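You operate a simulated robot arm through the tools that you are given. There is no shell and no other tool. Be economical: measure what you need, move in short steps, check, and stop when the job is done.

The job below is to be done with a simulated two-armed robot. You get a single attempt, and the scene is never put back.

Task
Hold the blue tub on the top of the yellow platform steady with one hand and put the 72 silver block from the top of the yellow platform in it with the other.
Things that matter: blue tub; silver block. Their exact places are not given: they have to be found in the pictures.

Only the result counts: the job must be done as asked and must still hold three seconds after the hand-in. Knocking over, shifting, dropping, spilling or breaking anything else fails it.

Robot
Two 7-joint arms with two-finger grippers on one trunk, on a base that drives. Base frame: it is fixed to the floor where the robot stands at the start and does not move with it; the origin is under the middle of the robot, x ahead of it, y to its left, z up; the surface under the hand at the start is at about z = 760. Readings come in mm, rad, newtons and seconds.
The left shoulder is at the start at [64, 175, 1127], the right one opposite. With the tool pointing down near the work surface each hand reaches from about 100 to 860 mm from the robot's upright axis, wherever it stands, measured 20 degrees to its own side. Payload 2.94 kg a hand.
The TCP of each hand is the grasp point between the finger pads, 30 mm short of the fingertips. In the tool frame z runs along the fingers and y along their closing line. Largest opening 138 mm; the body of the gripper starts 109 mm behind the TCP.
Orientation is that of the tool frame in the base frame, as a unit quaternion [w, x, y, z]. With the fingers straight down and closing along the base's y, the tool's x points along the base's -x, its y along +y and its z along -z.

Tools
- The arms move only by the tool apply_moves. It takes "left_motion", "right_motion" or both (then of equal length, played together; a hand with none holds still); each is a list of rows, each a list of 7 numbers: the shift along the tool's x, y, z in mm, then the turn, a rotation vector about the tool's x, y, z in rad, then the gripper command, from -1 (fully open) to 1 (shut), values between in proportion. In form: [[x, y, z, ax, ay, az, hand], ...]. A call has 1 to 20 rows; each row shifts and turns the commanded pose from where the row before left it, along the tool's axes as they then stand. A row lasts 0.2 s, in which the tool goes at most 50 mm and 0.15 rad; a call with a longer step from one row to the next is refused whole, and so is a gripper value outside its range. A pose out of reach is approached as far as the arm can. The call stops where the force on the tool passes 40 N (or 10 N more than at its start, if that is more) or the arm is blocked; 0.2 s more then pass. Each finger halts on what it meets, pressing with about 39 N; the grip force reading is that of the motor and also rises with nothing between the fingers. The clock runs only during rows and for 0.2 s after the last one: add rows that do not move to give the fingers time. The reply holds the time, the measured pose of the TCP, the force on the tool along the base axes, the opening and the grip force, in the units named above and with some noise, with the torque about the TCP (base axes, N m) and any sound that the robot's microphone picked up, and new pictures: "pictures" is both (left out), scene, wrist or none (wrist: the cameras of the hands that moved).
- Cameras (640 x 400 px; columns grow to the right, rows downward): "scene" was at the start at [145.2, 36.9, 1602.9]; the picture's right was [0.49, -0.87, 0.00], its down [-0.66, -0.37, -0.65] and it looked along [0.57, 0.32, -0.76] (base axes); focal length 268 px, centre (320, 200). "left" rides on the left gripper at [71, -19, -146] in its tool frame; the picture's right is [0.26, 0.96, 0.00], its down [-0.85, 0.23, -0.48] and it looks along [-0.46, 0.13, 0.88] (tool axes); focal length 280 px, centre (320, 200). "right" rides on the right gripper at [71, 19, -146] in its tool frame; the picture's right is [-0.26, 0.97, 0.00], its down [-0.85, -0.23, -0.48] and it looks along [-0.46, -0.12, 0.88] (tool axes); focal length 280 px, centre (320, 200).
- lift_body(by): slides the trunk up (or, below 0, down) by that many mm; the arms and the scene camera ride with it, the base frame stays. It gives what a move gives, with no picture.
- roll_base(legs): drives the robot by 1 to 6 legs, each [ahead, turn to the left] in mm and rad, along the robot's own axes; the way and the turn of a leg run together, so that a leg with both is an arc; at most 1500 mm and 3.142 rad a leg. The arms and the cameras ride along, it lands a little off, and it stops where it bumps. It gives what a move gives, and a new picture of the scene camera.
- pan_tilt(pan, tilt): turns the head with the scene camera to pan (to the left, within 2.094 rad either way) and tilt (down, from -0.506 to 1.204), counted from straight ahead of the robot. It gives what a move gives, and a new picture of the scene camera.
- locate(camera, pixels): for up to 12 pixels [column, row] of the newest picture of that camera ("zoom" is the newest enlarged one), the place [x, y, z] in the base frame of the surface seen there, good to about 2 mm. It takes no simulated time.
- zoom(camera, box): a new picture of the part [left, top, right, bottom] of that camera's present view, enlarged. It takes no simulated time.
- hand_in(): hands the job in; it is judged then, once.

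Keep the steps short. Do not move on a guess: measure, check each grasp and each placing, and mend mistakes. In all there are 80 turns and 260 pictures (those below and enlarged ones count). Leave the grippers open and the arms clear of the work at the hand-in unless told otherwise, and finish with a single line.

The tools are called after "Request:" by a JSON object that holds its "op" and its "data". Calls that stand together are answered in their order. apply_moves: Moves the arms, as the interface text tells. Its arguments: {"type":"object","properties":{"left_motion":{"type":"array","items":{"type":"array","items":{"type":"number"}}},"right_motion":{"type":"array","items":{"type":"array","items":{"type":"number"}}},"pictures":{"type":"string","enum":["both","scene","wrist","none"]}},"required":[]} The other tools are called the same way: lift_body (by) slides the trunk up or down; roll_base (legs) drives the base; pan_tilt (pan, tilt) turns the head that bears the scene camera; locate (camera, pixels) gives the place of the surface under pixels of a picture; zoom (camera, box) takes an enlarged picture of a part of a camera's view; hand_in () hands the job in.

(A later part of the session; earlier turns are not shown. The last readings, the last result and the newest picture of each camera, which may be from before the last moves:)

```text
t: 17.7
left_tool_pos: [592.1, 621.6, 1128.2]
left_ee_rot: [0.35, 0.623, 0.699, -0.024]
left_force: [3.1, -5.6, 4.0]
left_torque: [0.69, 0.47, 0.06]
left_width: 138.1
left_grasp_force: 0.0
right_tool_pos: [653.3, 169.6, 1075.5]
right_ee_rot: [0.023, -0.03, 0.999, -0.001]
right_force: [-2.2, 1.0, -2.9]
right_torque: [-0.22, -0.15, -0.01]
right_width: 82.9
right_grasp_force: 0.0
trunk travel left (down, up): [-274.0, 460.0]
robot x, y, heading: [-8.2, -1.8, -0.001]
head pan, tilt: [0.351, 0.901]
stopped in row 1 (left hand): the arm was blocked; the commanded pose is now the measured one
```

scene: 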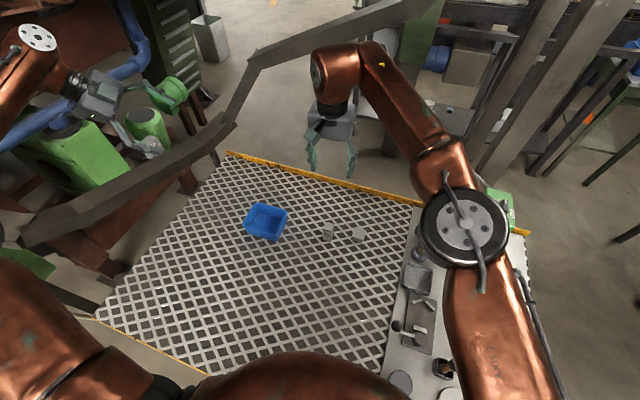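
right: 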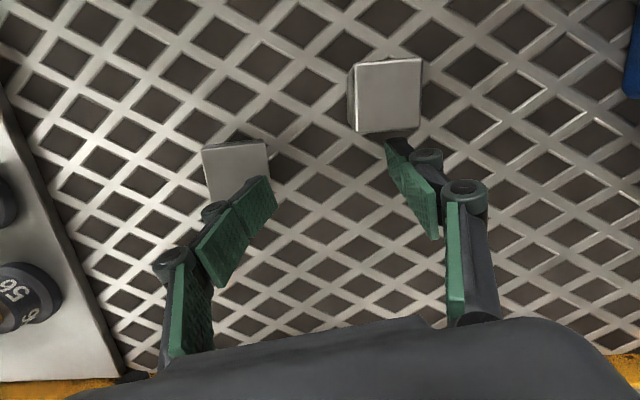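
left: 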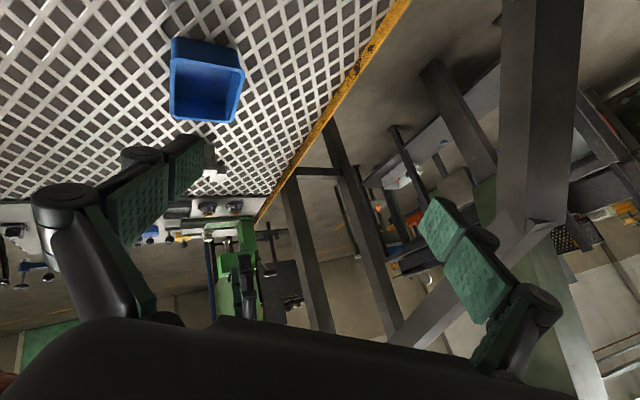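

The arms are still swinging, but they are high and clear. I let them settle with head moves.

Request:
{"op": "pan_tilt", "data": {"pan": 0.513, "tilt": 0.862}}

Request:
{"op": "pan_tilt", "data": {"pan": 0.5, "tilt": 0.88}}

```text
t: 18.4
left_tool_pos: [615.4, 624.5, 1115.9]
left_ee_rot: [0.338, 0.623, 0.705, -0.035]
left_force: [0.4, 0.5, -0.7]
left_torque: [0.03, 0.03, 0.07]
left_width: 137.7
left_grasp_force: 0.2
right_tool_pos: [657.6, 180.5, 1048.1]
right_ee_rot: [0.004, -0.064, 0.998, -0.017]
right_force: [0.0, 0.7, -0.5]
right_torque: [-0.04, -0.01, -0.01]
right_width: 82.9
right_grasp_force: 0.0
trunk travel left (down, up): [-274.0, 460.0]
robot x, y, heading: [-6.1, 0.7, -0.001]
head pan, tilt: [0.513, 0.862]
```

scene: 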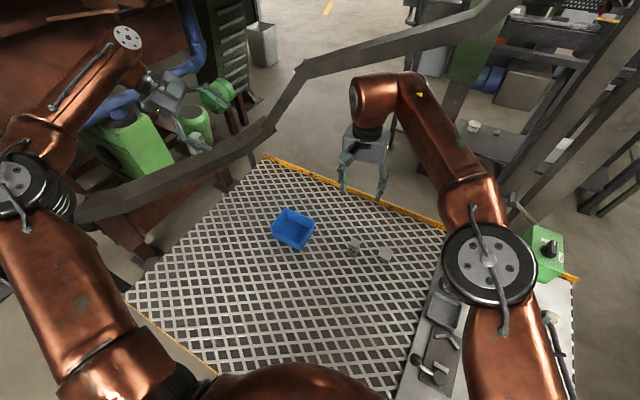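

```text
t: 19.0
left_tool_pos: [610.5, 624.3, 1113.4]
left_ee_rot: [0.338, 0.621, 0.706, -0.035]
left_force: [0.9, -0.1, -0.9]
left_torque: [-0.05, 0.05, -0.07]
left_width: 137.7
left_grasp_force: 0.1
right_tool_pos: [650.5, 176.5, 1042.2]
right_ee_rot: [0.004, -0.063, 0.998, -0.018]
right_force: [0.5, 0.7, -0.9]
right_torque: [0.03, 0.1, -0.03]
right_width: 82.8
right_grasp_force: 0.1
trunk travel left (down, up): [-274.0, 460.0]
robot x, y, heading: [-9.5, -4.0, 0.003]
head pan, tilt: [0.499, 0.88]
```

scene: 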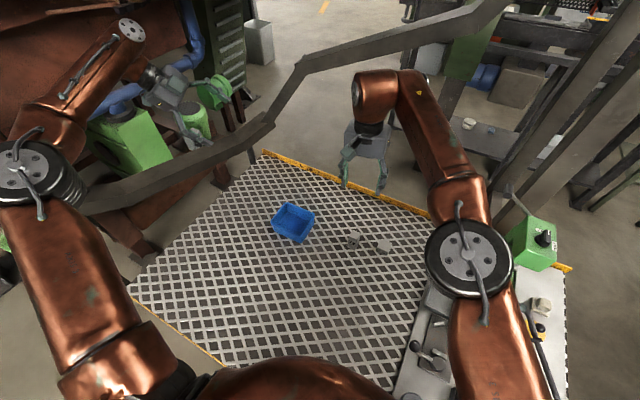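

Nearly settled. I re-measure the tub in this picture, since the readings while swinging may have been off.

Request:
{"op": "zoom", "data": {"camera": "scene", "box": [260, 195, 420, 280]}}

Request:
{"op": "locate", "data": {"camera": "scene", "pixels": [[290, 204], [315, 215], [300, 238], [274, 225], [355, 236], [384, 243]]}}

Request:
{"op": "apply_moves", "data": {"left_motion": [[0, 0, 0, 0, 0, 0, -1], [0, 0, 0, 0, 0, 0, -1]], "right_motion": [[0, 0, 0, 0, 0, 0, -0.2], [0, 0, 0, 0, 0, 0, -0.2]], "pictures": "none"}}

```text
4.00 times, centred on (340, 238) of scene
```

zoom: 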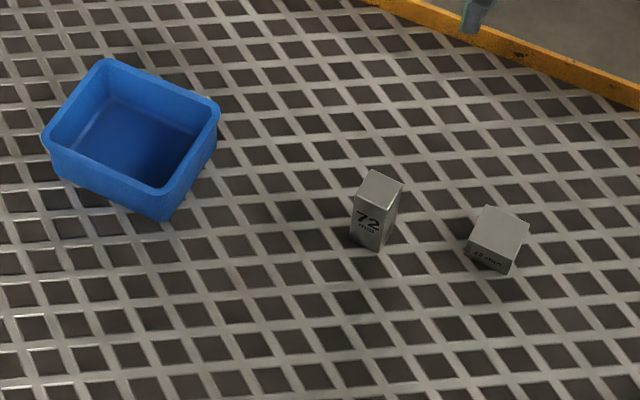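

```text
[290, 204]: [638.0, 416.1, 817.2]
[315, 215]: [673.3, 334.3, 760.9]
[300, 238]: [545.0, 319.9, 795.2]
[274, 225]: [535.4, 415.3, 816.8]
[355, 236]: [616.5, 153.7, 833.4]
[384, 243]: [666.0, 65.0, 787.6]
```

```text
t: 19.6
left_tool_pos: [603.3, 622.8, 1118.0]
left_ee_rot: [0.342, 0.62, 0.706, -0.031]
left_force: [1.0, 1.0, 0.2]
left_torque: [-0.02, 0.05, -0.03]
left_width: 138.0
left_grasp_force: 0.1
right_tool_pos: [642.9, 176.4, 1050.0]
right_ee_rot: [0.007, -0.063, 0.998, -0.016]
right_force: [0.9, -0.9, -0.9]
right_torque: [0.01, 0.08, 0.0]
right_width: 82.7
right_grasp_force: 0.0
trunk travel left (down, up): [-274.0, 460.0]
robot x, y, heading: [-10.7, -2.1, -0.001]
head pan, tilt: [0.499, 0.88]
```

The left arm now holds still. The tub is upright at x 541–638, y 317–432. New plan for the left hand: the easy default yaw, tilted back toward the robot, straddling the tub across y at its near end. I turn the left hand to that orientation up here.

Request:
{"op": "apply_moves", "data": {"left_motion": [[0, 0, 0, -0.0365, 0.0383, -0.1298, -1], [0, 0, 0, -0.0365, 0.0383, -0.1298, -1], [0, 0, 0, -0.0365, 0.0383, -0.1298, -1], [0, 0, 0, -0.0365, 0.0383, -0.1298, -1], [0, 0, 0, -0.0365, 0.0383, -0.1298, -1], [0, 0, 0, -0.0365, 0.0383, -0.1298, -1], [0, 0, 0, -0.0365, 0.0383, -0.1298, -1], [0, 0, 0, -0.0365, 0.0383, -0.1298, -1], [0, 0, 0, -0.0365, 0.0383, -0.1298, -1], [0, 0, 0, -0.0365, 0.0383, -0.1298, -1], [0, 0, 0, 0, 0, 0, -1], [0, 0, 0, 0, 0, 0, -1]], "pictures": "scene"}}

```text
t: 22.2
left_tool_pos: [603.8, 623.0, 1117.7]
left_ee_rot: [0.221, 0.002, 0.975, 0.001]
left_force: [-0.5, 0.2, 1.5]
left_torque: [0.05, 0.01, 0.01]
left_width: 138.1
left_grasp_force: 0.1
right_tool_pos: [643.2, 174.8, 1049.4]
right_ee_rot: [0.008, -0.063, 0.998, -0.016]
right_force: [-0.3, 0.7, -0.4]
right_torque: [0.03, -0.03, -0.02]
right_width: 82.9
right_grasp_force: 0.0
trunk travel left (down, up): [-274.0, 460.0]
robot x, y, heading: [-5.8, -1.4, 0.004]
head pan, tilt: [0.499, 0.88]
```

scene: 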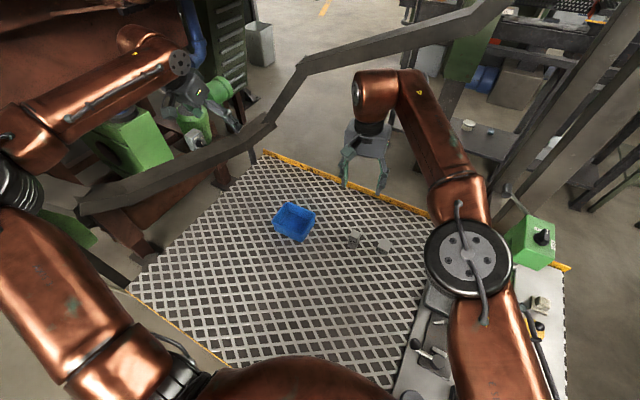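

Everything is behaving again. I move the left hand to its approach point in front of the tub, level the right hand's small tilt and bring it above the block.

Request:
{"op": "apply_moves", "data": {"left_motion": [[19.3, -27.6, 14.2, 0, 0, 0, -1], [19.3, -27.6, 14.2, 0, 0, 0, -1], [19.3, -27.6, 14.2, 0, 0, 0, -1], [19.3, -27.6, 14.2, 0, 0, 0, -1], [19.3, -27.6, 14.2, 0, 0, 0, -1], [19.3, -27.6, 14.2, 0, 0, 0, -1], [19.3, -27.6, 14.2, 0, 0, 0, -1], [19.3, -27.6, 14.2, 0, 0, 0, -1], [19.3, -27.6, 14.2, 0, 0, 0, -1], [0, 0, 0, 0, 0, 0, -1]], "right_motion": [[0, 0, 0, -0.032, 0.016, 0.126, -0.2], [6, -4, 22, 0, 0, 0, -0.2], [6, -4, 22, 0, 0, 0, -0.2], [6, -4, 22, 0, 0, 0, -0.2], [5, -5, 22, 0, 0, 0, -0.2], [0, 0, 0, 0, 0, 0, -0.2], [0, 0, 0, 0, 0, 0, -0.2], [0, 0, 0, 0, 0, 0, -0.2], [0, 0, 0, 0, 0, 0, -0.2], [0, 0, 0, 0, 0, 0, -0.2]]}}

```text
t: 24.4
left_tool_pos: [500.5, 374.3, 926.8]
left_ee_rot: [0.222, 0.002, 0.975, 0.001]
left_force: [0.3, 0.3, -0.3]
left_torque: [0.01, 0.0, 0.0]
left_width: 137.9
left_grasp_force: 0.1
right_tool_pos: [620.9, 159.1, 960.9]
right_ee_rot: [0.0, 0.0, 1.0, -0.001]
right_force: [0.1, 0.2, 0.7]
right_torque: [0.04, 0.02, -0.01]
right_width: 82.8
right_grasp_force: 0.0
trunk travel left (down, up): [-274.0, 460.0]
robot x, y, heading: [-3.5, 0.1, 0.001]
head pan, tilt: [0.499, 0.88]
```

scene: 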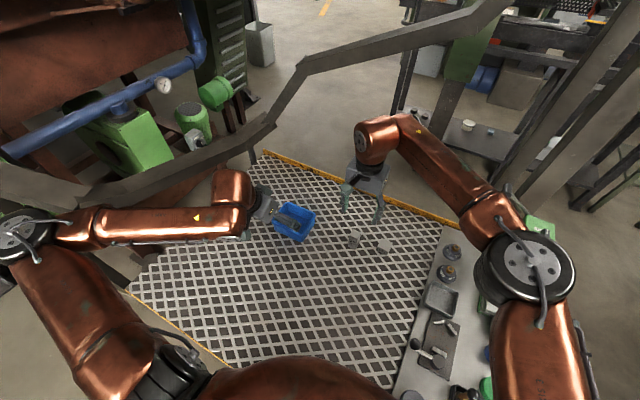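
right: 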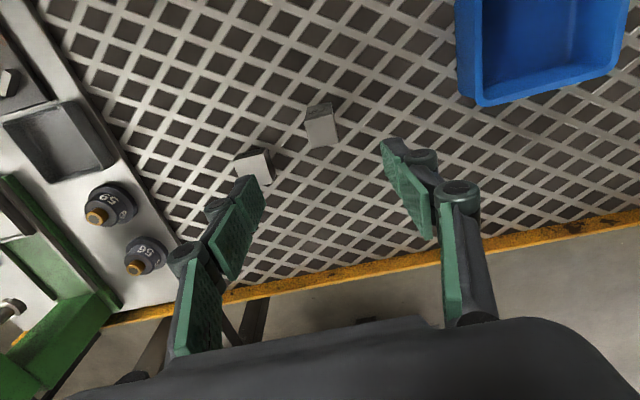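
left: 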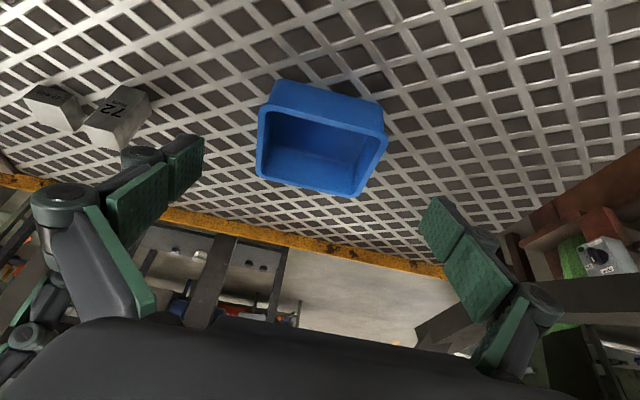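

Both hands are exactly where planned. I measure the tub rim with the left camera and the block top with the right camera.

Request:
{"op": "locate", "data": {"camera": "left", "pixels": [[270, 106], [380, 134], [352, 194], [261, 174], [265, 140], [372, 160], [320, 122]]}}

Request:
{"op": "locate", "data": {"camera": "right", "pixels": [[308, 122], [333, 119], [311, 147], [336, 144], [322, 133], [256, 168], [483, 103], [615, 70]]}}

Request:
{"op": "zoom", "data": {"camera": "left", "box": [230, 70, 410, 210]}}

```text
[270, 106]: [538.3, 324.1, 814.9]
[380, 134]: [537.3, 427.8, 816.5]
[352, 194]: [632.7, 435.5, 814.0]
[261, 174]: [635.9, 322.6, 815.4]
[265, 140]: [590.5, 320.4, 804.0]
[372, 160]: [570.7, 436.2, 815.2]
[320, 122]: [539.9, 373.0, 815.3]
```

```text
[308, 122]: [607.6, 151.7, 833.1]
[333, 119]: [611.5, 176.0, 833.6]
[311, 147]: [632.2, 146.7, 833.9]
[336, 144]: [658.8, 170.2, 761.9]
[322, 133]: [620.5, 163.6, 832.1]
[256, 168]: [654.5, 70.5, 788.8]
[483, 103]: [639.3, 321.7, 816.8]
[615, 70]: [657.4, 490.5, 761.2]
```

```text
2.86 times, centred on (320, 140) of left
```

zoom: 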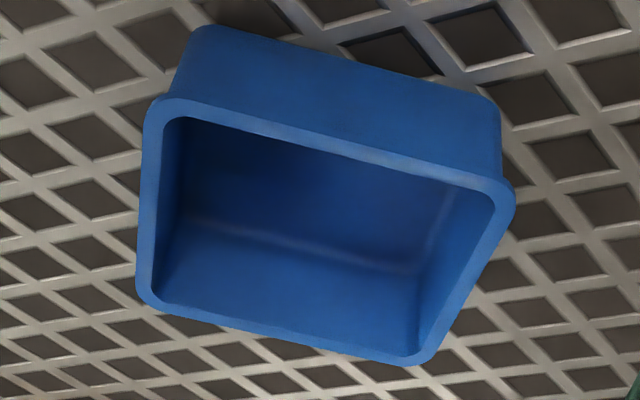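

The tub's outer width is y 320–436 (116 mm), leaving about 11 mm each side. I zoom on the block once more to fix its yaw.

Request:
{"op": "zoom", "data": {"camera": "right", "box": [290, 95, 354, 160]}}

Request:
{"op": "locate", "data": {"camera": "zoom", "pixels": [[160, 175], [300, 150], [200, 305], [335, 285], [230, 220]]}}

```text
6.15 times, centred on (322, 128) of right
```

zoom: 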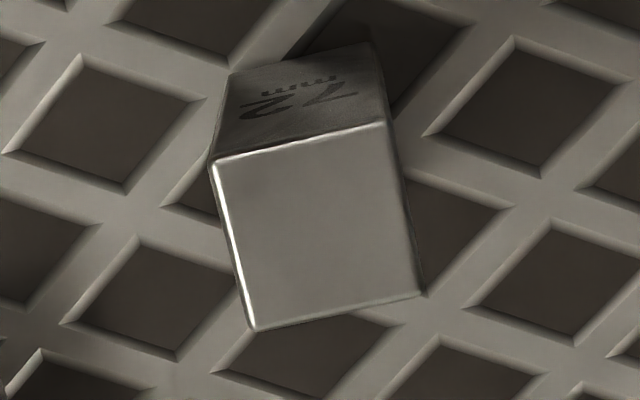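

```text
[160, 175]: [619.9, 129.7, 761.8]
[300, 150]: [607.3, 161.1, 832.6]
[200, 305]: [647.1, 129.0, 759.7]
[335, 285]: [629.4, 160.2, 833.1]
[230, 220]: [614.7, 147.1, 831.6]
```

Request:
{"op": "locate", "data": {"camera": "zoom", "pixels": [[220, 167], [382, 130], [256, 322], [416, 290], [235, 245], [400, 205], [305, 150], [335, 303], [318, 228]]}}

```text
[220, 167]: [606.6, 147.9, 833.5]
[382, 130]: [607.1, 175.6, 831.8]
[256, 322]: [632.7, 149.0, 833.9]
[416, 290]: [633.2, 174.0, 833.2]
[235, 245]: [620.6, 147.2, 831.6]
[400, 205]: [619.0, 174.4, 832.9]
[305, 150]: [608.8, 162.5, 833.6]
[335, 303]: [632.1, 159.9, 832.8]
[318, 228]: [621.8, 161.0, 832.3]
```

The block is square to the axes, centre (620,161), 26 × 26 mm. Now the left hand goes down its tilted line around the tub's near end, fingers open.

Request:
{"op": "apply_moves", "data": {"left_motion": [[0, 3, 15, 0, 0, 0, -1], [0, 0, 25, 0, 0, 0, -1], [0, 0, 20, 0, 0, 0, -1], [0, 0, 20, 0, 0, 0, -1], [0, 0, 0, 0, 0, 0, -1]], "pictures": "both"}}

```text
t: 25.6
left_tool_pos: [536.5, 376.2, 854.4]
left_ee_rot: [0.221, 0.002, 0.975, 0.0]
left_force: [0.0, -0.5, -0.4]
left_torque: [-0.01, 0.01, -0.03]
left_width: 138.1
left_grasp_force: 0.0
right_tool_pos: [619.8, 158.0, 959.1]
right_ee_rot: [0.0, 0.0, 1.0, 0.0]
right_force: [0.5, 0.6, -0.3]
right_torque: [-0.01, 0.02, 0.0]
right_width: 82.9
right_grasp_force: 0.1
trunk travel left (down, up): [-274.0, 460.0]
robot x, y, heading: [-9.0, 1.2, 0.004]
head pan, tilt: [0.499, 0.88]
```

scene: 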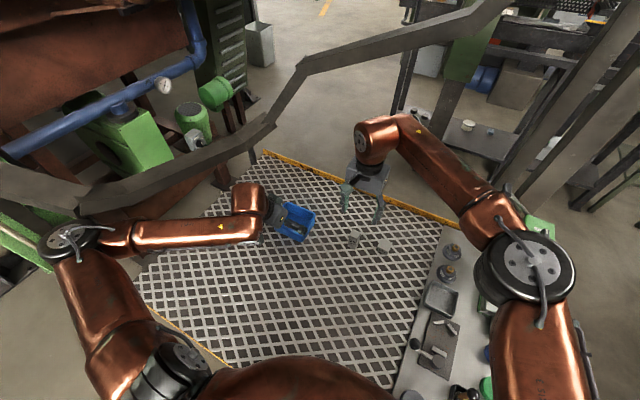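
left: 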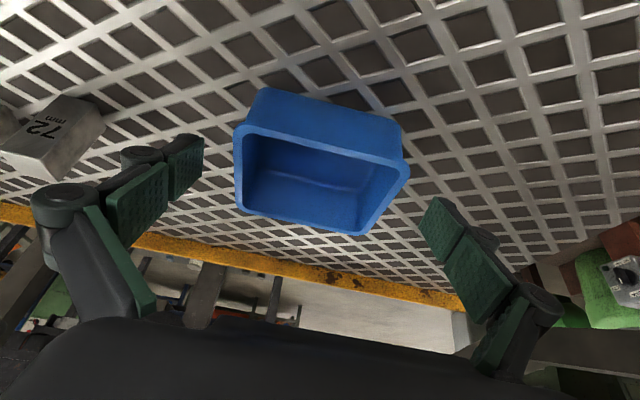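

Before entering, I check the tub's edges against the fingers from this closer view.

Request:
{"op": "locate", "data": {"camera": "left", "pixels": [[240, 130], [239, 170], [241, 205], [406, 165], [390, 192], [366, 230], [190, 160], [190, 140], [432, 215], [445, 225]]}}

```text
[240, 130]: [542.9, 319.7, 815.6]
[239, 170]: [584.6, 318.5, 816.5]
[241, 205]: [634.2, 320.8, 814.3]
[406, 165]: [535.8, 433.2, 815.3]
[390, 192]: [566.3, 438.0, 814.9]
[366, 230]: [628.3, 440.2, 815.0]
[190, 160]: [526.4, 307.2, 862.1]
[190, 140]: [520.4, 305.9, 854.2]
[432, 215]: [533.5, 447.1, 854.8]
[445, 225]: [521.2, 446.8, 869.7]
```

The tub spans y 319–438 here and the fingers' inner faces are at 307 and 447, so it fits with 9–12 mm each side. I continue with a 1 mm shift.

Request:
{"op": "apply_moves", "data": {"left_motion": [[0, 1, 15, 0, 0, 0, -1], [0, 0, 15, 0, 0, 0, -1], [0, 0, 15, 0, 0, 0, -1], [0, 0, 14, 0, 0, 0, -1], [0, 0, 0, 0, 0, 0, -1]], "pictures": "wrist"}}

```text
t: 26.8
left_tool_pos: [561.0, 379.0, 801.4]
left_ee_rot: [0.222, 0.003, 0.975, 0.0]
left_force: [-1.3, 0.2, 0.1]
left_torque: [-0.01, -0.02, -0.02]
left_width: 138.0
left_grasp_force: 0.0
right_tool_pos: [619.9, 158.7, 960.8]
right_ee_rot: [0.0, 0.0, 1.0, 0.0]
right_force: [0.2, 0.3, 0.4]
right_torque: [0.02, 0.01, -0.03]
right_width: 82.9
right_grasp_force: 0.1
trunk travel left (down, up): [-274.0, 460.0]
robot x, y, heading: [-8.6, 2.3, -0.006]
head pan, tilt: [0.499, 0.88]
```

left: 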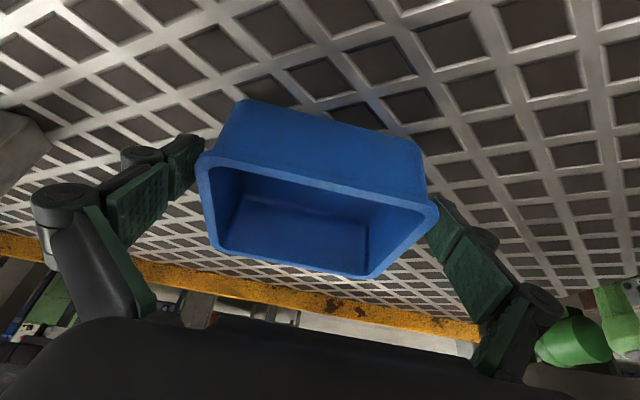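

The fingers are on either side of the tub. I close the left hand gently to a command a bit below the tub's width.

Request:
{"op": "apply_moves", "data": {"left_motion": [[0, 0, 0, 0, 0, 0, -0.85], [0, 0, 0, 0, 0, 0, -0.7], [0, 0, 0, 0, 0, 0, -0.5], [0, 0, 0, 0, 0, 0, -0.4], [0, 0, 0, 0, 0, 0, -0.4]], "pictures": "wrist"}}

```text
t: 28.0
left_tool_pos: [561.5, 378.8, 801.2]
left_ee_rot: [0.221, 0.002, 0.975, 0.0]
left_force: [0.1, -0.9, 2.7]
left_torque: [-0.27, 0.09, -0.07]
left_width: 119.0
left_grasp_force: 38.9
right_tool_pos: [620.0, 158.8, 959.8]
right_ee_rot: [0.0, 0.0, 1.0, 0.0]
right_force: [-0.4, 0.4, 0.1]
right_torque: [-0.03, 0.03, 0.0]
right_width: 82.8
right_grasp_force: 0.0
trunk travel left (down, up): [-274.0, 460.0]
robot x, y, heading: [-10.4, 0.0, 0.004]
head pan, tilt: [0.499, 0.88]
```

left: 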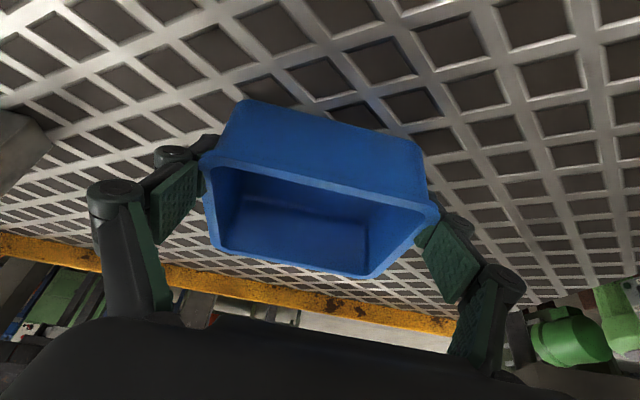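

The tub is held: width 119, grip 38.9 N, and it did not move. Now the right hand goes down over the block.

Request:
{"op": "apply_moves", "data": {"right_motion": [[0, 1.5, 30, 0, 0, 0, -0.2], [0, 0, 30, 0, 0, 0, -0.2], [0, 0, 30, 0, 0, 0, -0.2], [0, 0, 15, 0, 0, 0, -0.2], [0, 0, 0, 0, 0, 0, -0.2]], "pictures": "wrist"}}

```text
t: 29.2
left_tool_pos: [561.2, 378.6, 801.4]
left_ee_rot: [0.221, 0.003, 0.975, 0.001]
left_force: [1.3, -0.3, 3.9]
left_torque: [-0.27, -0.03, 0.01]
left_width: 119.0
left_grasp_force: 39.0
right_tool_pos: [620.1, 161.0, 855.1]
right_ee_rot: [0.0, 0.0, 1.0, 0.0]
right_force: [0.4, 0.3, 0.0]
right_torque: [0.01, -0.02, 0.0]
right_width: 82.8
right_grasp_force: 0.0
trunk travel left (down, up): [-274.0, 460.0]
robot x, y, heading: [-8.3, -2.2, 0.0]
head pan, tilt: [0.499, 0.88]
```

right: 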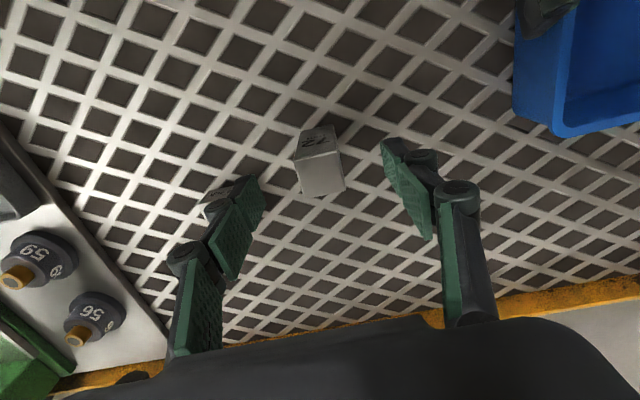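

The block lies between the fingers and a little left of the middle. I check the finger faces against the block.

Request:
{"op": "locate", "data": {"camera": "right", "pixels": [[256, 190], [248, 200], [390, 160], [398, 175], [300, 175], [341, 172], [320, 175], [305, 192], [337, 188], [296, 158], [336, 152]]}}

```text
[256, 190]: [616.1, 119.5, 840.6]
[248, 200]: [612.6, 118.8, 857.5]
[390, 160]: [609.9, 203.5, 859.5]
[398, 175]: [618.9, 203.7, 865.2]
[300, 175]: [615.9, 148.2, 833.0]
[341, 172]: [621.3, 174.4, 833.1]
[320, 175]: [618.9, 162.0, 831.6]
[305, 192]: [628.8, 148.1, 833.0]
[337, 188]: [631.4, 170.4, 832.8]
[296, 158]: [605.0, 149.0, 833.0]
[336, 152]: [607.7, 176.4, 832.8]
```

The finger middle (161.4) matches the block middle (161.3). I go down 40 mm and close.

Request:
{"op": "apply_moves", "data": {"right_motion": [[0, 0, 20, 0, 0, 0, -0.2], [0, 0, 20, 0, 0, 0, -0.2], [0, 0, 0, 0, 0, 0, -0.2], [0, 0, 0, 0, 0, 0, 0.1], [0, 0, 0, 0, 0, 0, 0.3], [0, 0, 0, 0, 0, 0, 0.5], [0, 0, 0, 0, 0, 0, 0.7], [0, 0, 0, 0, 0, 0, 0.8], [0, 0, 0, 0, 0, 0, 0.8]], "pictures": "wrist"}}

```text
t: 31.2
left_tool_pos: [560.7, 378.7, 800.9]
left_ee_rot: [0.221, 0.002, 0.975, 0.001]
left_force: [1.6, -0.3, 3.9]
left_torque: [-0.28, -0.03, 0.1]
left_width: 119.2
left_grasp_force: 39.6
right_tool_pos: [618.5, 159.4, 815.2]
right_ee_rot: [0.0, 0.0, 1.0, 0.0]
right_force: [-0.5, 1.8, 1.1]
right_torque: [0.07, 0.06, 0.03]
right_width: 29.5
right_grasp_force: 39.0
trunk travel left (down, up): [-274.0, 460.0]
robot x, y, heading: [-8.4, -4.9, 0.0]
head pan, tilt: [0.499, 0.88]
```

right: 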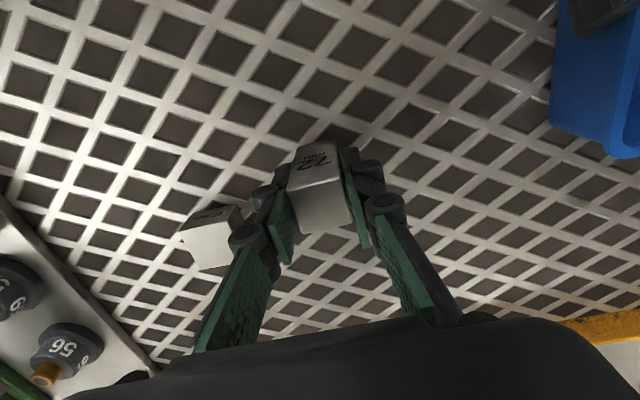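

The block is gripped (width 29.5, 39 N). I lift it straight up 110 mm.

Request:
{"op": "apply_moves", "data": {"right_motion": [[0, 0, -15, 0, 0, 0, 0.8], [0, 0, -25, 0, 0, 0, 0.8], [0, 0, -30, 0, 0, 0, 0.8], [0, 0, -30, 0, 0, 0, 0.8], [0, 0, -15, 0, 0, 0, 0.8], [0, 0, 0, 0, 0, 0, 0.8]]}}

```text
t: 32.6
left_tool_pos: [561.7, 379.2, 800.8]
left_ee_rot: [0.222, 0.003, 0.975, 0.0]
left_force: [0.1, -0.4, 7.0]
left_torque: [-0.27, -0.02, 0.1]
left_width: 119.0
left_grasp_force: 39.4
right_tool_pos: [619.6, 159.5, 929.7]
right_ee_rot: [0.001, 0.0, 1.0, -0.001]
right_force: [0.6, -0.2, -5.2]
right_torque: [0.0, 0.0, -0.04]
right_width: 29.4
right_grasp_force: 39.2
trunk travel left (down, up): [-274.0, 460.0]
robot x, y, heading: [-12.6, 0.3, 0.005]
head pan, tilt: [0.499, 0.88]
```

scene: 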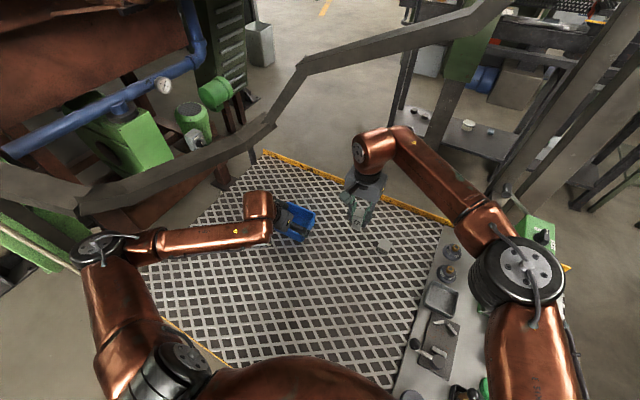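
right: 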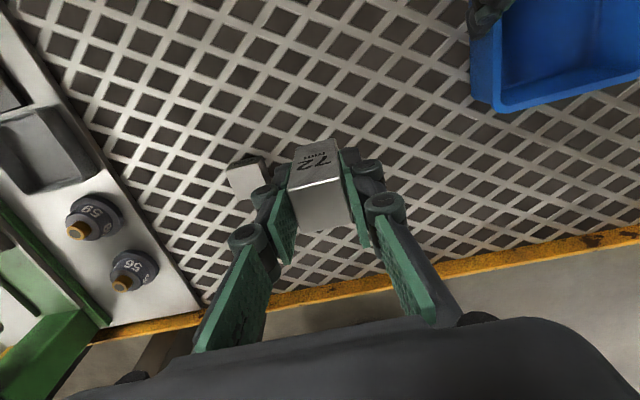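

The block is in the air (about 5 N). I carry it toward the tub at x≈620, stopping short at y≈300 to check.

Request:
{"op": "apply_moves", "data": {"right_motion": [[0, 28, 0, 0, 0, 0, 0.8], [0, 28, 0, 0, 0, 0, 0.8], [0, 28, 0, 0, 0, 0, 0.8], [0, 28, 0, 0, 0, 0, 0.8], [0, 28, 0, 0, 0, 0, 0.8], [0, 0, 0, 0, 0, 0, 0.8]]}}

```text
t: 34.0
left_tool_pos: [562.1, 379.1, 800.7]
left_ee_rot: [0.221, 0.002, 0.975, 0.0]
left_force: [0.1, -0.1, 7.6]
left_torque: [-0.09, 0.06, 0.12]
left_width: 118.8
left_grasp_force: 39.3
right_tool_pos: [596.8, 270.9, 929.7]
right_ee_rot: [0.002, -0.005, 1.0, 0.001]
right_force: [-0.2, -0.5, -4.9]
right_torque: [0.03, 0.0, -0.03]
right_width: 29.3
right_grasp_force: 38.6
right hand out of reach, approached as far as the arm can: row 4, 5
trunk travel left (down, up): [-274.0, 460.0]
robot x, y, heading: [-10.3, -0.6, -0.0]
head pan, tilt: [0.499, 0.88]
```

scene: 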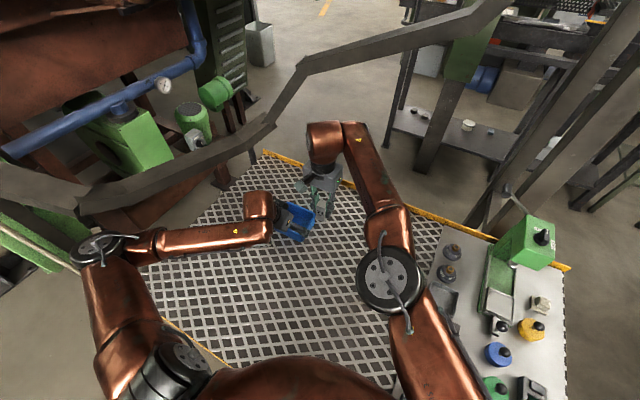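
right: 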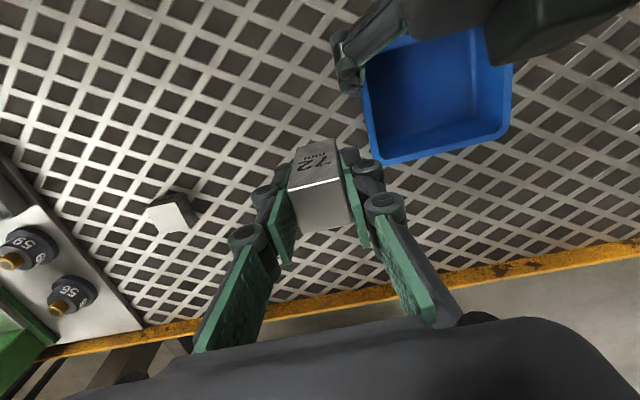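

The right hand cannot reach further across the body: it stopped at about y 271, with the tub at y 378. The safe remedy is to free the tub, back the left hand off, and turn the robot left by about 0.5 rad so the tub is straight ahead for both arms. First I release the tub, back out, and bring the right hand (still holding the block) to an easy pose.

Request:
{"op": "apply_moves", "data": {"left_motion": [[0, 0, 0, 0, 0, 0, -1], [0, 0, 0, 0, 0, 0, -1], [0, 0, 0, 0, 0, 0, -1], [0, 0, 0, 0, 0, 0, -1], [0, 0, -15, 0, 0, 0, -1], [0, 0, -25, 0, 0, 0, -1], [0, 0, -30, 0, 0, 0, -1], [0, 0, -35, 0, 0, 0, -1], [0, 0, -35, 0, 0, 0, -1], [0, 0, -30, 0, 0, 0, -1], [0, 0, 0, 0, 0, 0, -1]], "right_motion": [[0, 0, 0, 0, 0, 0, 0.8], [0, -15, -5, 0, 0, 0, 0.8], [0, -20, -10, 0, 0, 0, 0.8], [0, -20, -10, 0, 0, 0, 0.8], [0, -20, -10, 0, 0, 0, 0.8], [0, 0, -10, 0, 0, 0, 0.8], [0, 0, 0, 0, 0, 0, 0.8], [0, 0, 0, 0, 0, 0, 0.8], [0, 0, 0, 0, 0, 0, 0.8], [0, 0, 0, 0, 0, 0, 0.8], [0, 0, 0, 0, 0, 0, 0.8]], "pictures": "both"}}

```text
t: 36.4
left_tool_pos: [487.5, 379.0, 955.0]
left_ee_rot: [0.22, 0.002, 0.976, -0.001]
left_force: [-1.2, 0.4, -0.6]
left_torque: [0.02, -0.02, -0.01]
left_width: 137.9
left_grasp_force: 0.1
right_tool_pos: [599.9, 194.7, 974.9]
right_ee_rot: [-0.001, 0.0, 1.0, -0.001]
right_force: [1.2, 0.3, -4.6]
right_torque: [-0.01, 0.06, 0.01]
right_width: 29.3
right_grasp_force: 38.9
trunk travel left (down, up): [-274.0, 460.0]
robot x, y, heading: [-10.0, -2.0, -0.0]
head pan, tilt: [0.499, 0.88]
```

scene: 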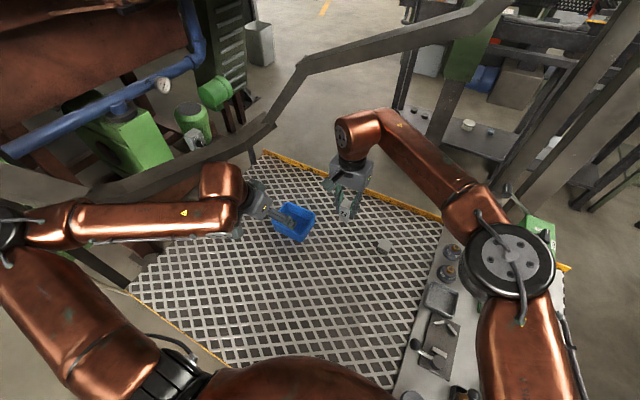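
right: 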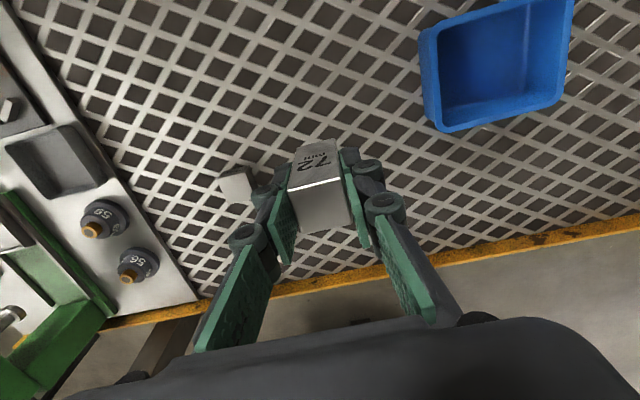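
left: 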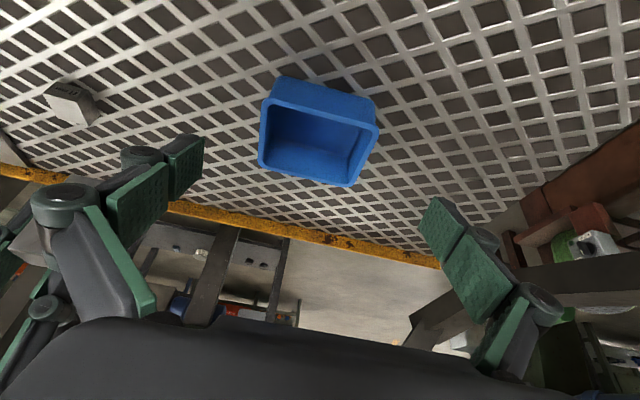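

The tub is free and upright, and the block is held at z 975. I turn the base left by 0.25 rad first and check.

Request:
{"op": "roll_base", "data": {"legs": [[0, 0.25]]}}

```text
t: 37.7
left_tool_pos: [378.1, 489.3, 955.7]
left_ee_rot: [0.221, -0.119, 0.968, 0.027]
left_force: [-0.2, 0.5, -1.5]
left_torque: [-0.01, -0.03, -0.02]
left_width: 137.9
left_grasp_force: 0.1
right_tool_pos: [530.2, 337.9, 975.6]
right_ee_rot: [0.0, -0.124, 0.992, -0.001]
right_force: [-0.6, 0.4, -5.7]
right_torque: [-0.04, -0.06, 0.0]
right_width: 29.8
right_grasp_force: 39.1
trunk travel left (down, up): [-274.0, 460.0]
robot x, y, heading: [-7.2, -0.5, 0.251]
head pan, tilt: [0.499, 0.88]
```

scene: 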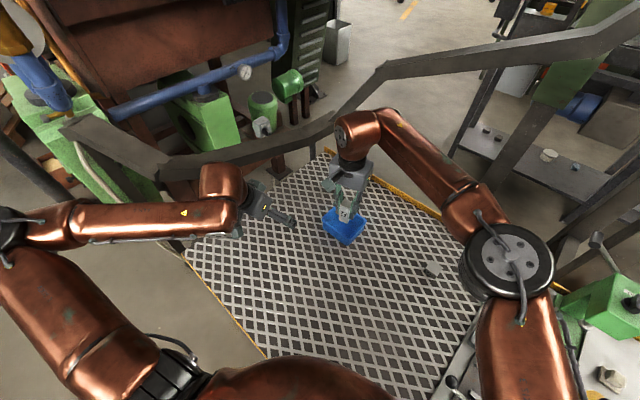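

That was smooth, with no bump. Another 0.2 rad.

Request:
{"op": "roll_base", "data": {"legs": [[0, 0.2]]}}

Request:
{"op": "pan_tilt", "data": {"pan": 0.1, "tilt": 0.9}}

```text
t: 38.9
left_tool_pos: [272.4, 556.6, 956.2]
left_ee_rot: [0.215, -0.215, 0.951, 0.049]
left_force: [0.4, 0.3, 0.1]
left_torque: [-0.01, -0.01, -0.01]
left_width: 138.0
left_grasp_force: 0.0
right_tool_pos: [451.6, 438.6, 975.3]
right_ee_rot: [0.0, -0.223, 0.975, -0.001]
right_force: [-0.1, 1.1, -5.4]
right_torque: [-0.04, -0.04, -0.01]
right_width: 29.6
right_grasp_force: 39.5
trunk travel left (down, up): [-274.0, 460.0]
robot x, y, heading: [-7.6, -1.8, 0.448]
head pan, tilt: [0.499, 0.88]
```

scene: 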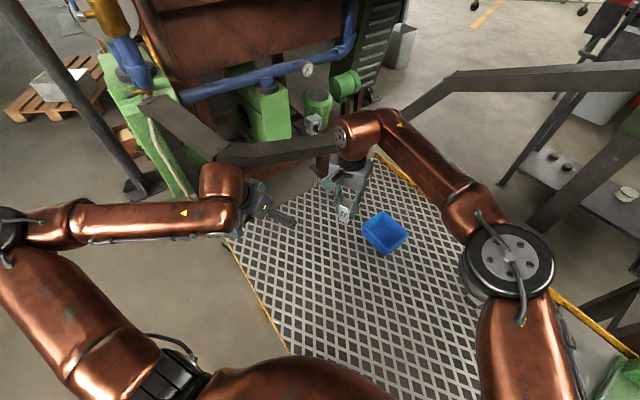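

```text
t: 39.7
left_tool_pos: [272.2, 556.4, 955.8]
left_ee_rot: [0.215, -0.216, 0.951, 0.05]
left_force: [-0.5, -0.1, 0.4]
left_torque: [0.02, 0.02, 0.01]
left_width: 138.0
left_grasp_force: 0.0
right_tool_pos: [452.2, 438.7, 974.6]
right_ee_rot: [-0.001, -0.224, 0.975, -0.001]
right_force: [0.2, -0.3, -5.5]
right_torque: [0.02, 0.02, 0.0]
right_width: 29.4
right_grasp_force: 38.5
trunk travel left (down, up): [-274.0, 460.0]
robot x, y, heading: [-5.3, -2.0, 0.447]
head pan, tilt: [0.099, 0.901]
```

scene: 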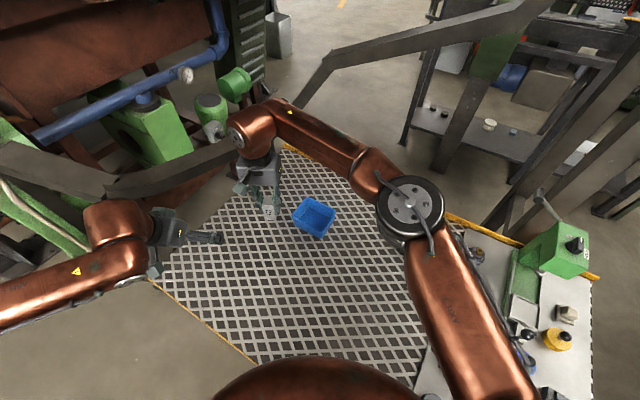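

Both arms sit well. Now I turn both hands back by 0.447 rad to line up with the tub, and move the right hand with the block over to about (600,240), out of the left hand's way.

Request:
{"op": "apply_moves", "data": {"left_motion": [[0, 0, 0, 0.0642, 0, 0.1344, -1], [0, 0, 0, 0.0642, 0, 0.1344, -1], [0, 0, 0, 0.0642, 0, 0.1344, -1], [0, 0, 0, 0, 0, 0, -1], [0, 0, 0, 0, 0, 0, -1], [0, 0, 0, 0, 0, 0, -1], [0, 0, 0, 0, 0, 0, -1], [0, 0, 0, 0, 0, 0, -1], [0, 0, 0, 0, 0, 0, -1], [0, 0, 0, 0, 0, 0, -1]], "right_motion": [[0, 0, 0, 0, 0, 0.149, 0.8], [0, 0, 0, 0, 0, 0.149, 0.8], [0, 0, 0, 0, 0, 0.149, 0.8], [-24.7, -33.2, 0, 0, 0, 0, 0.8], [-24.7, -33.2, 0, 0, 0, 0, 0.8], [-24.7, -33.2, 0, 0, 0, 0, 0.8], [-24.7, -33.2, 0, 0, 0, 0, 0.8], [-24.7, -33.2, 0, 0, 0, 0, 0.8], [-24.7, -33.2, 0, 0, 0, 0, 0.8], [0, 0, 0, 0, 0, 0, 0.8]], "pictures": "scene"}}

```text
t: 41.9
left_tool_pos: [271.7, 557.2, 955.8]
left_ee_rot: [0.221, 0.001, 0.975, 0.0]
left_force: [0.2, 0.2, -0.4]
left_torque: [-0.05, -0.03, 0.0]
left_width: 138.3
left_grasp_force: 0.0
right_tool_pos: [601.2, 240.2, 974.2]
right_ee_rot: [0.0, -0.003, 1.0, 0.0]
right_force: [0.0, 0.8, -5.2]
right_torque: [-0.01, 0.03, 0.0]
right_width: 29.6
right_grasp_force: 39.0
trunk travel left (down, up): [-274.0, 460.0]
robot x, y, heading: [-6.6, -0.7, 0.449]
head pan, tilt: [0.099, 0.901]
```

scene: 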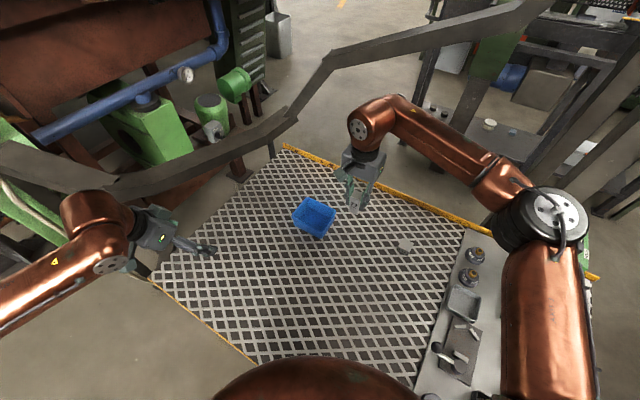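

The orientations are exact. Before regripping, I test that the right hand can now reach over the tub at (608,378).

Request:
{"op": "apply_moves", "data": {"right_motion": [[-1.7, 34.5, 5, 0, 0, 0, 0.8], [-1.7, 34.5, 5, 0, 0, 0, 0.8], [-1.7, 34.5, 5, 0, 0, 0, 0.8], [-1.7, 34.5, 5, 0, 0, 0, 0.8], [0, 0, 0, 0, 0, 0, 0.8]]}}

```text
t: 43.1
left_tool_pos: [273.8, 555.0, 955.9]
left_ee_rot: [0.221, 0.001, 0.975, 0.001]
left_force: [0.0, -0.3, -0.1]
left_torque: [0.02, 0.02, 0.03]
left_width: 137.6
left_grasp_force: 0.0
right_tool_pos: [606.7, 377.4, 954.7]
right_ee_rot: [0.001, -0.002, 1.0, 0.0]
right_force: [-0.6, 0.4, -4.9]
right_torque: [0.02, 0.0, 0.0]
right_width: 29.5
right_grasp_force: 39.0
trunk travel left (down, up): [-274.0, 460.0]
robot x, y, heading: [-6.7, -0.1, 0.45]
head pan, tilt: [0.099, 0.901]
```

scene: 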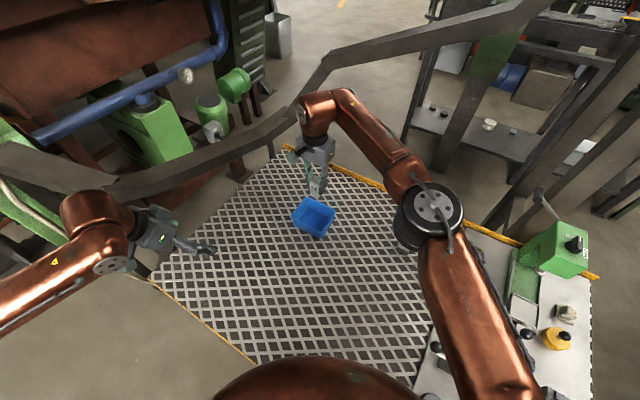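
right: 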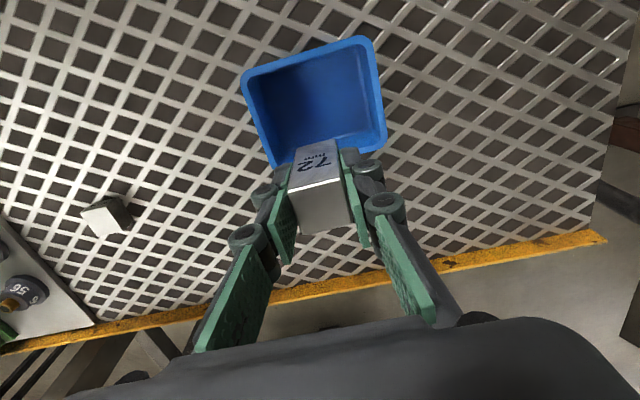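

It reaches. I measure the tub rim from this right-camera view and from the scene camera.

Request:
{"op": "locate", "data": {"camera": "right", "pixels": [[245, 78], [369, 41], [383, 138], [253, 120], [376, 95], [308, 55], [310, 100], [300, 130]]}}

Request:
{"op": "zoom", "data": {"camera": "scene", "box": [270, 180, 370, 245]}}

Request:
{"op": "locate", "data": {"camera": "zoom", "pixels": [[150, 195], [265, 335], [415, 200], [200, 265], [330, 270]]}}

```text
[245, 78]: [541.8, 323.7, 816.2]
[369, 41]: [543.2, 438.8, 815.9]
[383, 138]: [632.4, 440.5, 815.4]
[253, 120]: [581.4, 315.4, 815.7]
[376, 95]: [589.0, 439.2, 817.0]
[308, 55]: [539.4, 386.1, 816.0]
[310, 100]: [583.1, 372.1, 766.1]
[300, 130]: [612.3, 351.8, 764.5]
```

```text
6.15 times, centred on (320, 212) of scene
```

zoom: 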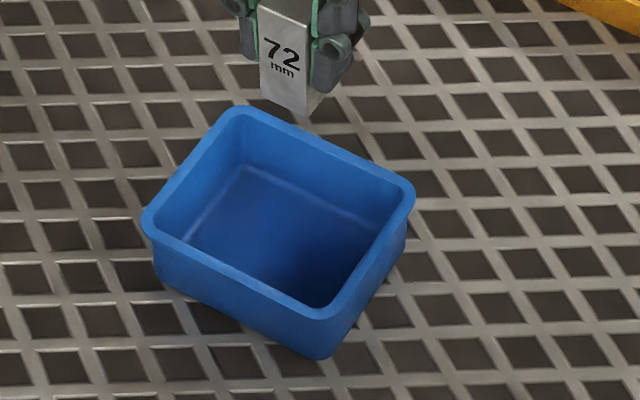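

```text
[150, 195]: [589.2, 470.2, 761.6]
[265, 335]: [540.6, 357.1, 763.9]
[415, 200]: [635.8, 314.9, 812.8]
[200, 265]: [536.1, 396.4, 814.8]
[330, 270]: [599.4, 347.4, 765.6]
```

The tub is unmoved: centre about (588,378). I move the right hand aside and bring the left hand to its approach point.

Request:
{"op": "apply_moves", "data": {"left_motion": [[0, 0, 0, 0, 0, 0, -1], [0, 0, 0, 0, 0, 0, -1], [-24.1, -22.1, 11.6, 0, 0, 0, -1], [-24.1, -22.1, 11.6, 0, 0, 0, -1], [-24.1, -22.1, 11.6, 0, 0, 0, -1], [-24.1, -22.1, 11.6, 0, 0, 0, -1], [-24.1, -22.1, 11.6, 0, 0, 0, -1], [-24.1, -22.1, 11.6, 0, 0, 0, -1], [-24.1, -22.1, 11.6, 0, 0, 0, -1], [-24.1, -22.1, 11.6, 0, 0, 0, -1], [0, 0, 0, 0, 0, 0, -1]], "right_motion": [[0, -34, 0, 0, 0, 0, 0.8], [0, -34, 0, 0, 0, 0, 0.8], [0, -34, 0, 0, 0, 0, 0.8], [0, -34, 0, 0, 0, 0, 0.8], [0, 0, 0, 0, 0, 0, 0.8], [0, 0, 0, 0, 0, 0, 0.8], [0, 0, 0, 0, 0, 0, 0.8], [0, 0, 0, 0, 0, 0, 0.8], [0, 0, 0, 0, 0, 0, 0.8], [0, 0, 0, 0, 0, 0, 0.8], [0, 0, 0, 0, 0, 0, 0.8]]}}

```text
t: 45.5
left_tool_pos: [488.1, 380.8, 955.0]
left_ee_rot: [0.221, 0.0, 0.975, 0.002]
left_force: [0.0, 1.1, -0.1]
left_torque: [-0.02, -0.01, -0.02]
left_width: 138.0
left_grasp_force: 0.0
right_tool_pos: [605.5, 243.8, 955.1]
right_ee_rot: [-0.001, -0.001, 1.0, 0.0]
right_force: [-0.2, -0.2, -4.1]
right_torque: [-0.03, 0.0, -0.01]
right_width: 29.2
right_grasp_force: 39.2
trunk travel left (down, up): [-274.0, 460.0]
robot x, y, heading: [-11.7, 1.7, 0.448]
head pan, tilt: [0.099, 0.901]
```

scene: 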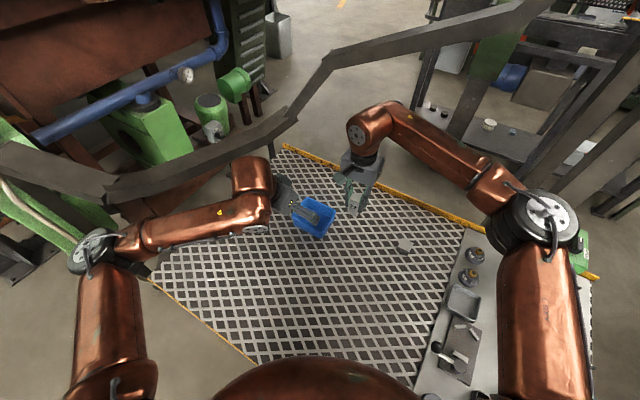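
right: 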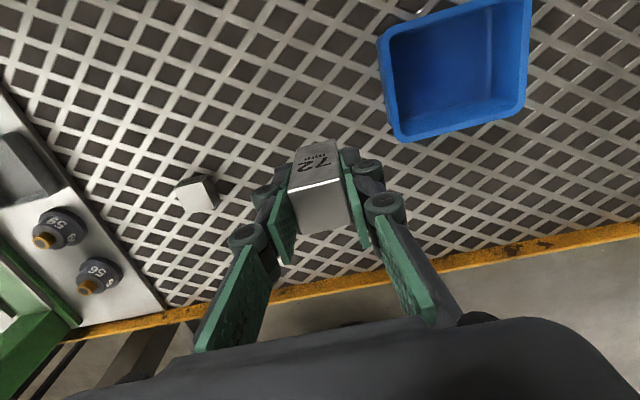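
left: 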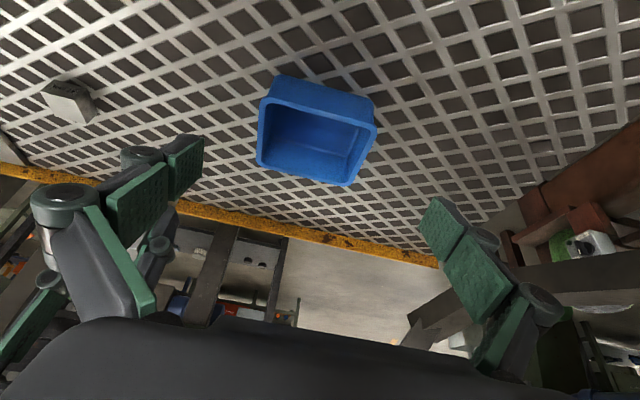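

I advance the left hand 110 mm along its line, then check the clearance.

Request:
{"op": "apply_moves", "data": {"left_motion": [[0, -1.5, 28, 0, 0, 0, -1], [0, 0, 28, 0, 0, 0, -1], [0, 0, 28, 0, 0, 0, -1], [0, 0, 26, 0, 0, 0, -1], [0, 0, 0, 0, 0, 0, -1]], "pictures": "wrist"}}

Request:
{"op": "locate", "data": {"camera": "left", "pixels": [[239, 170], [390, 192], [190, 160], [190, 140], [432, 215], [445, 225]]}}

```text
t: 46.7
left_tool_pos: [533.9, 376.4, 856.9]
left_ee_rot: [0.22, 0.0, 0.975, 0.001]
left_force: [-0.6, -0.5, 0.5]
left_torque: [0.04, 0.01, 0.0]
left_width: 137.9
left_grasp_force: 0.0
right_tool_pos: [606.9, 241.8, 954.1]
right_ee_rot: [0.0, -0.002, 1.0, 0.0]
right_force: [-0.1, 0.0, -5.6]
right_torque: [0.01, 0.03, 0.02]
right_width: 29.5
right_grasp_force: 39.5
trunk travel left (down, up): [-274.0, 460.0]
robot x, y, heading: [-7.2, 0.6, 0.447]
head pan, tilt: [0.099, 0.901]
```

left: 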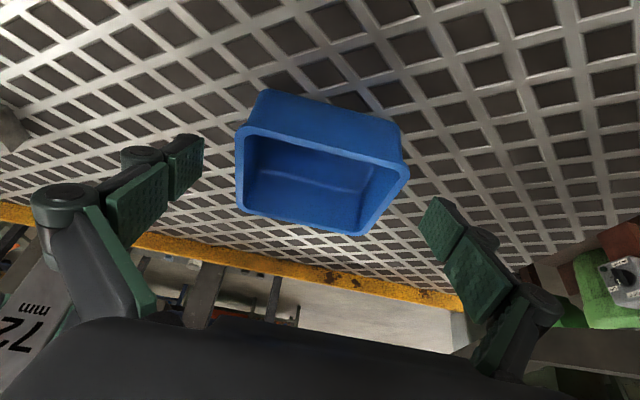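

```text
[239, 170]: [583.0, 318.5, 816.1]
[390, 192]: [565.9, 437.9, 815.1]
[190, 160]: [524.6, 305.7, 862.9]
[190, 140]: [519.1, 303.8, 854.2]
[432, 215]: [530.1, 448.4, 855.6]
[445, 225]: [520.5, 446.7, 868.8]
```

The clearance is the same as before (tub 318–438, fingers 305–447). I shift +1.5 mm, advance 61 mm and close on the tub.

Request:
{"op": "apply_moves", "data": {"left_motion": [[0, 1.5, 16, 0, 0, 0, -1], [0, 0, 15, 0, 0, 0, -1], [0, 0, 15, 0, 0, 0, -1], [0, 0, 15, 0, 0, 0, -1], [0, 0, 0, 0, 0, 0, -1], [0, 0, 0, 0, 0, 0, -0.85], [0, 0, 0, 0, 0, 0, -0.7], [0, 0, 0, 0, 0, 0, -0.5], [0, 0, 0, 0, 0, 0, -0.4], [0, 0, 0, 0, 0, 0, -0.4]]}}

```text
t: 48.9
left_tool_pos: [560.8, 379.2, 801.9]
left_ee_rot: [0.22, 0.001, 0.975, 0.001]
left_force: [0.0, 0.6, 2.2]
left_torque: [-0.15, 0.05, 0.01]
left_width: 118.8
left_grasp_force: 38.8
right_tool_pos: [607.1, 242.3, 955.0]
right_ee_rot: [0.0, -0.002, 1.0, -0.001]
right_force: [0.3, 0.7, -5.7]
right_torque: [0.02, 0.02, 0.03]
right_width: 29.4
right_grasp_force: 38.8
trunk travel left (down, up): [-274.0, 460.0]
robot x, y, heading: [-8.2, 2.8, 0.448]
head pan, tilt: [0.099, 0.901]
```

scene: 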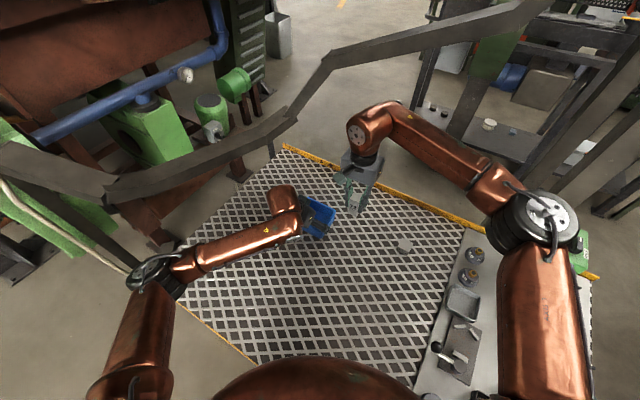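
left: 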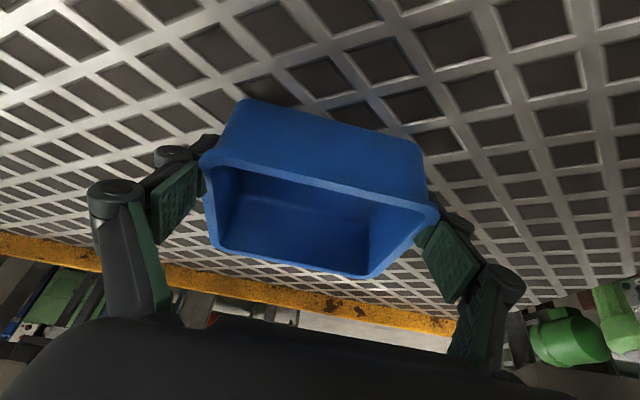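

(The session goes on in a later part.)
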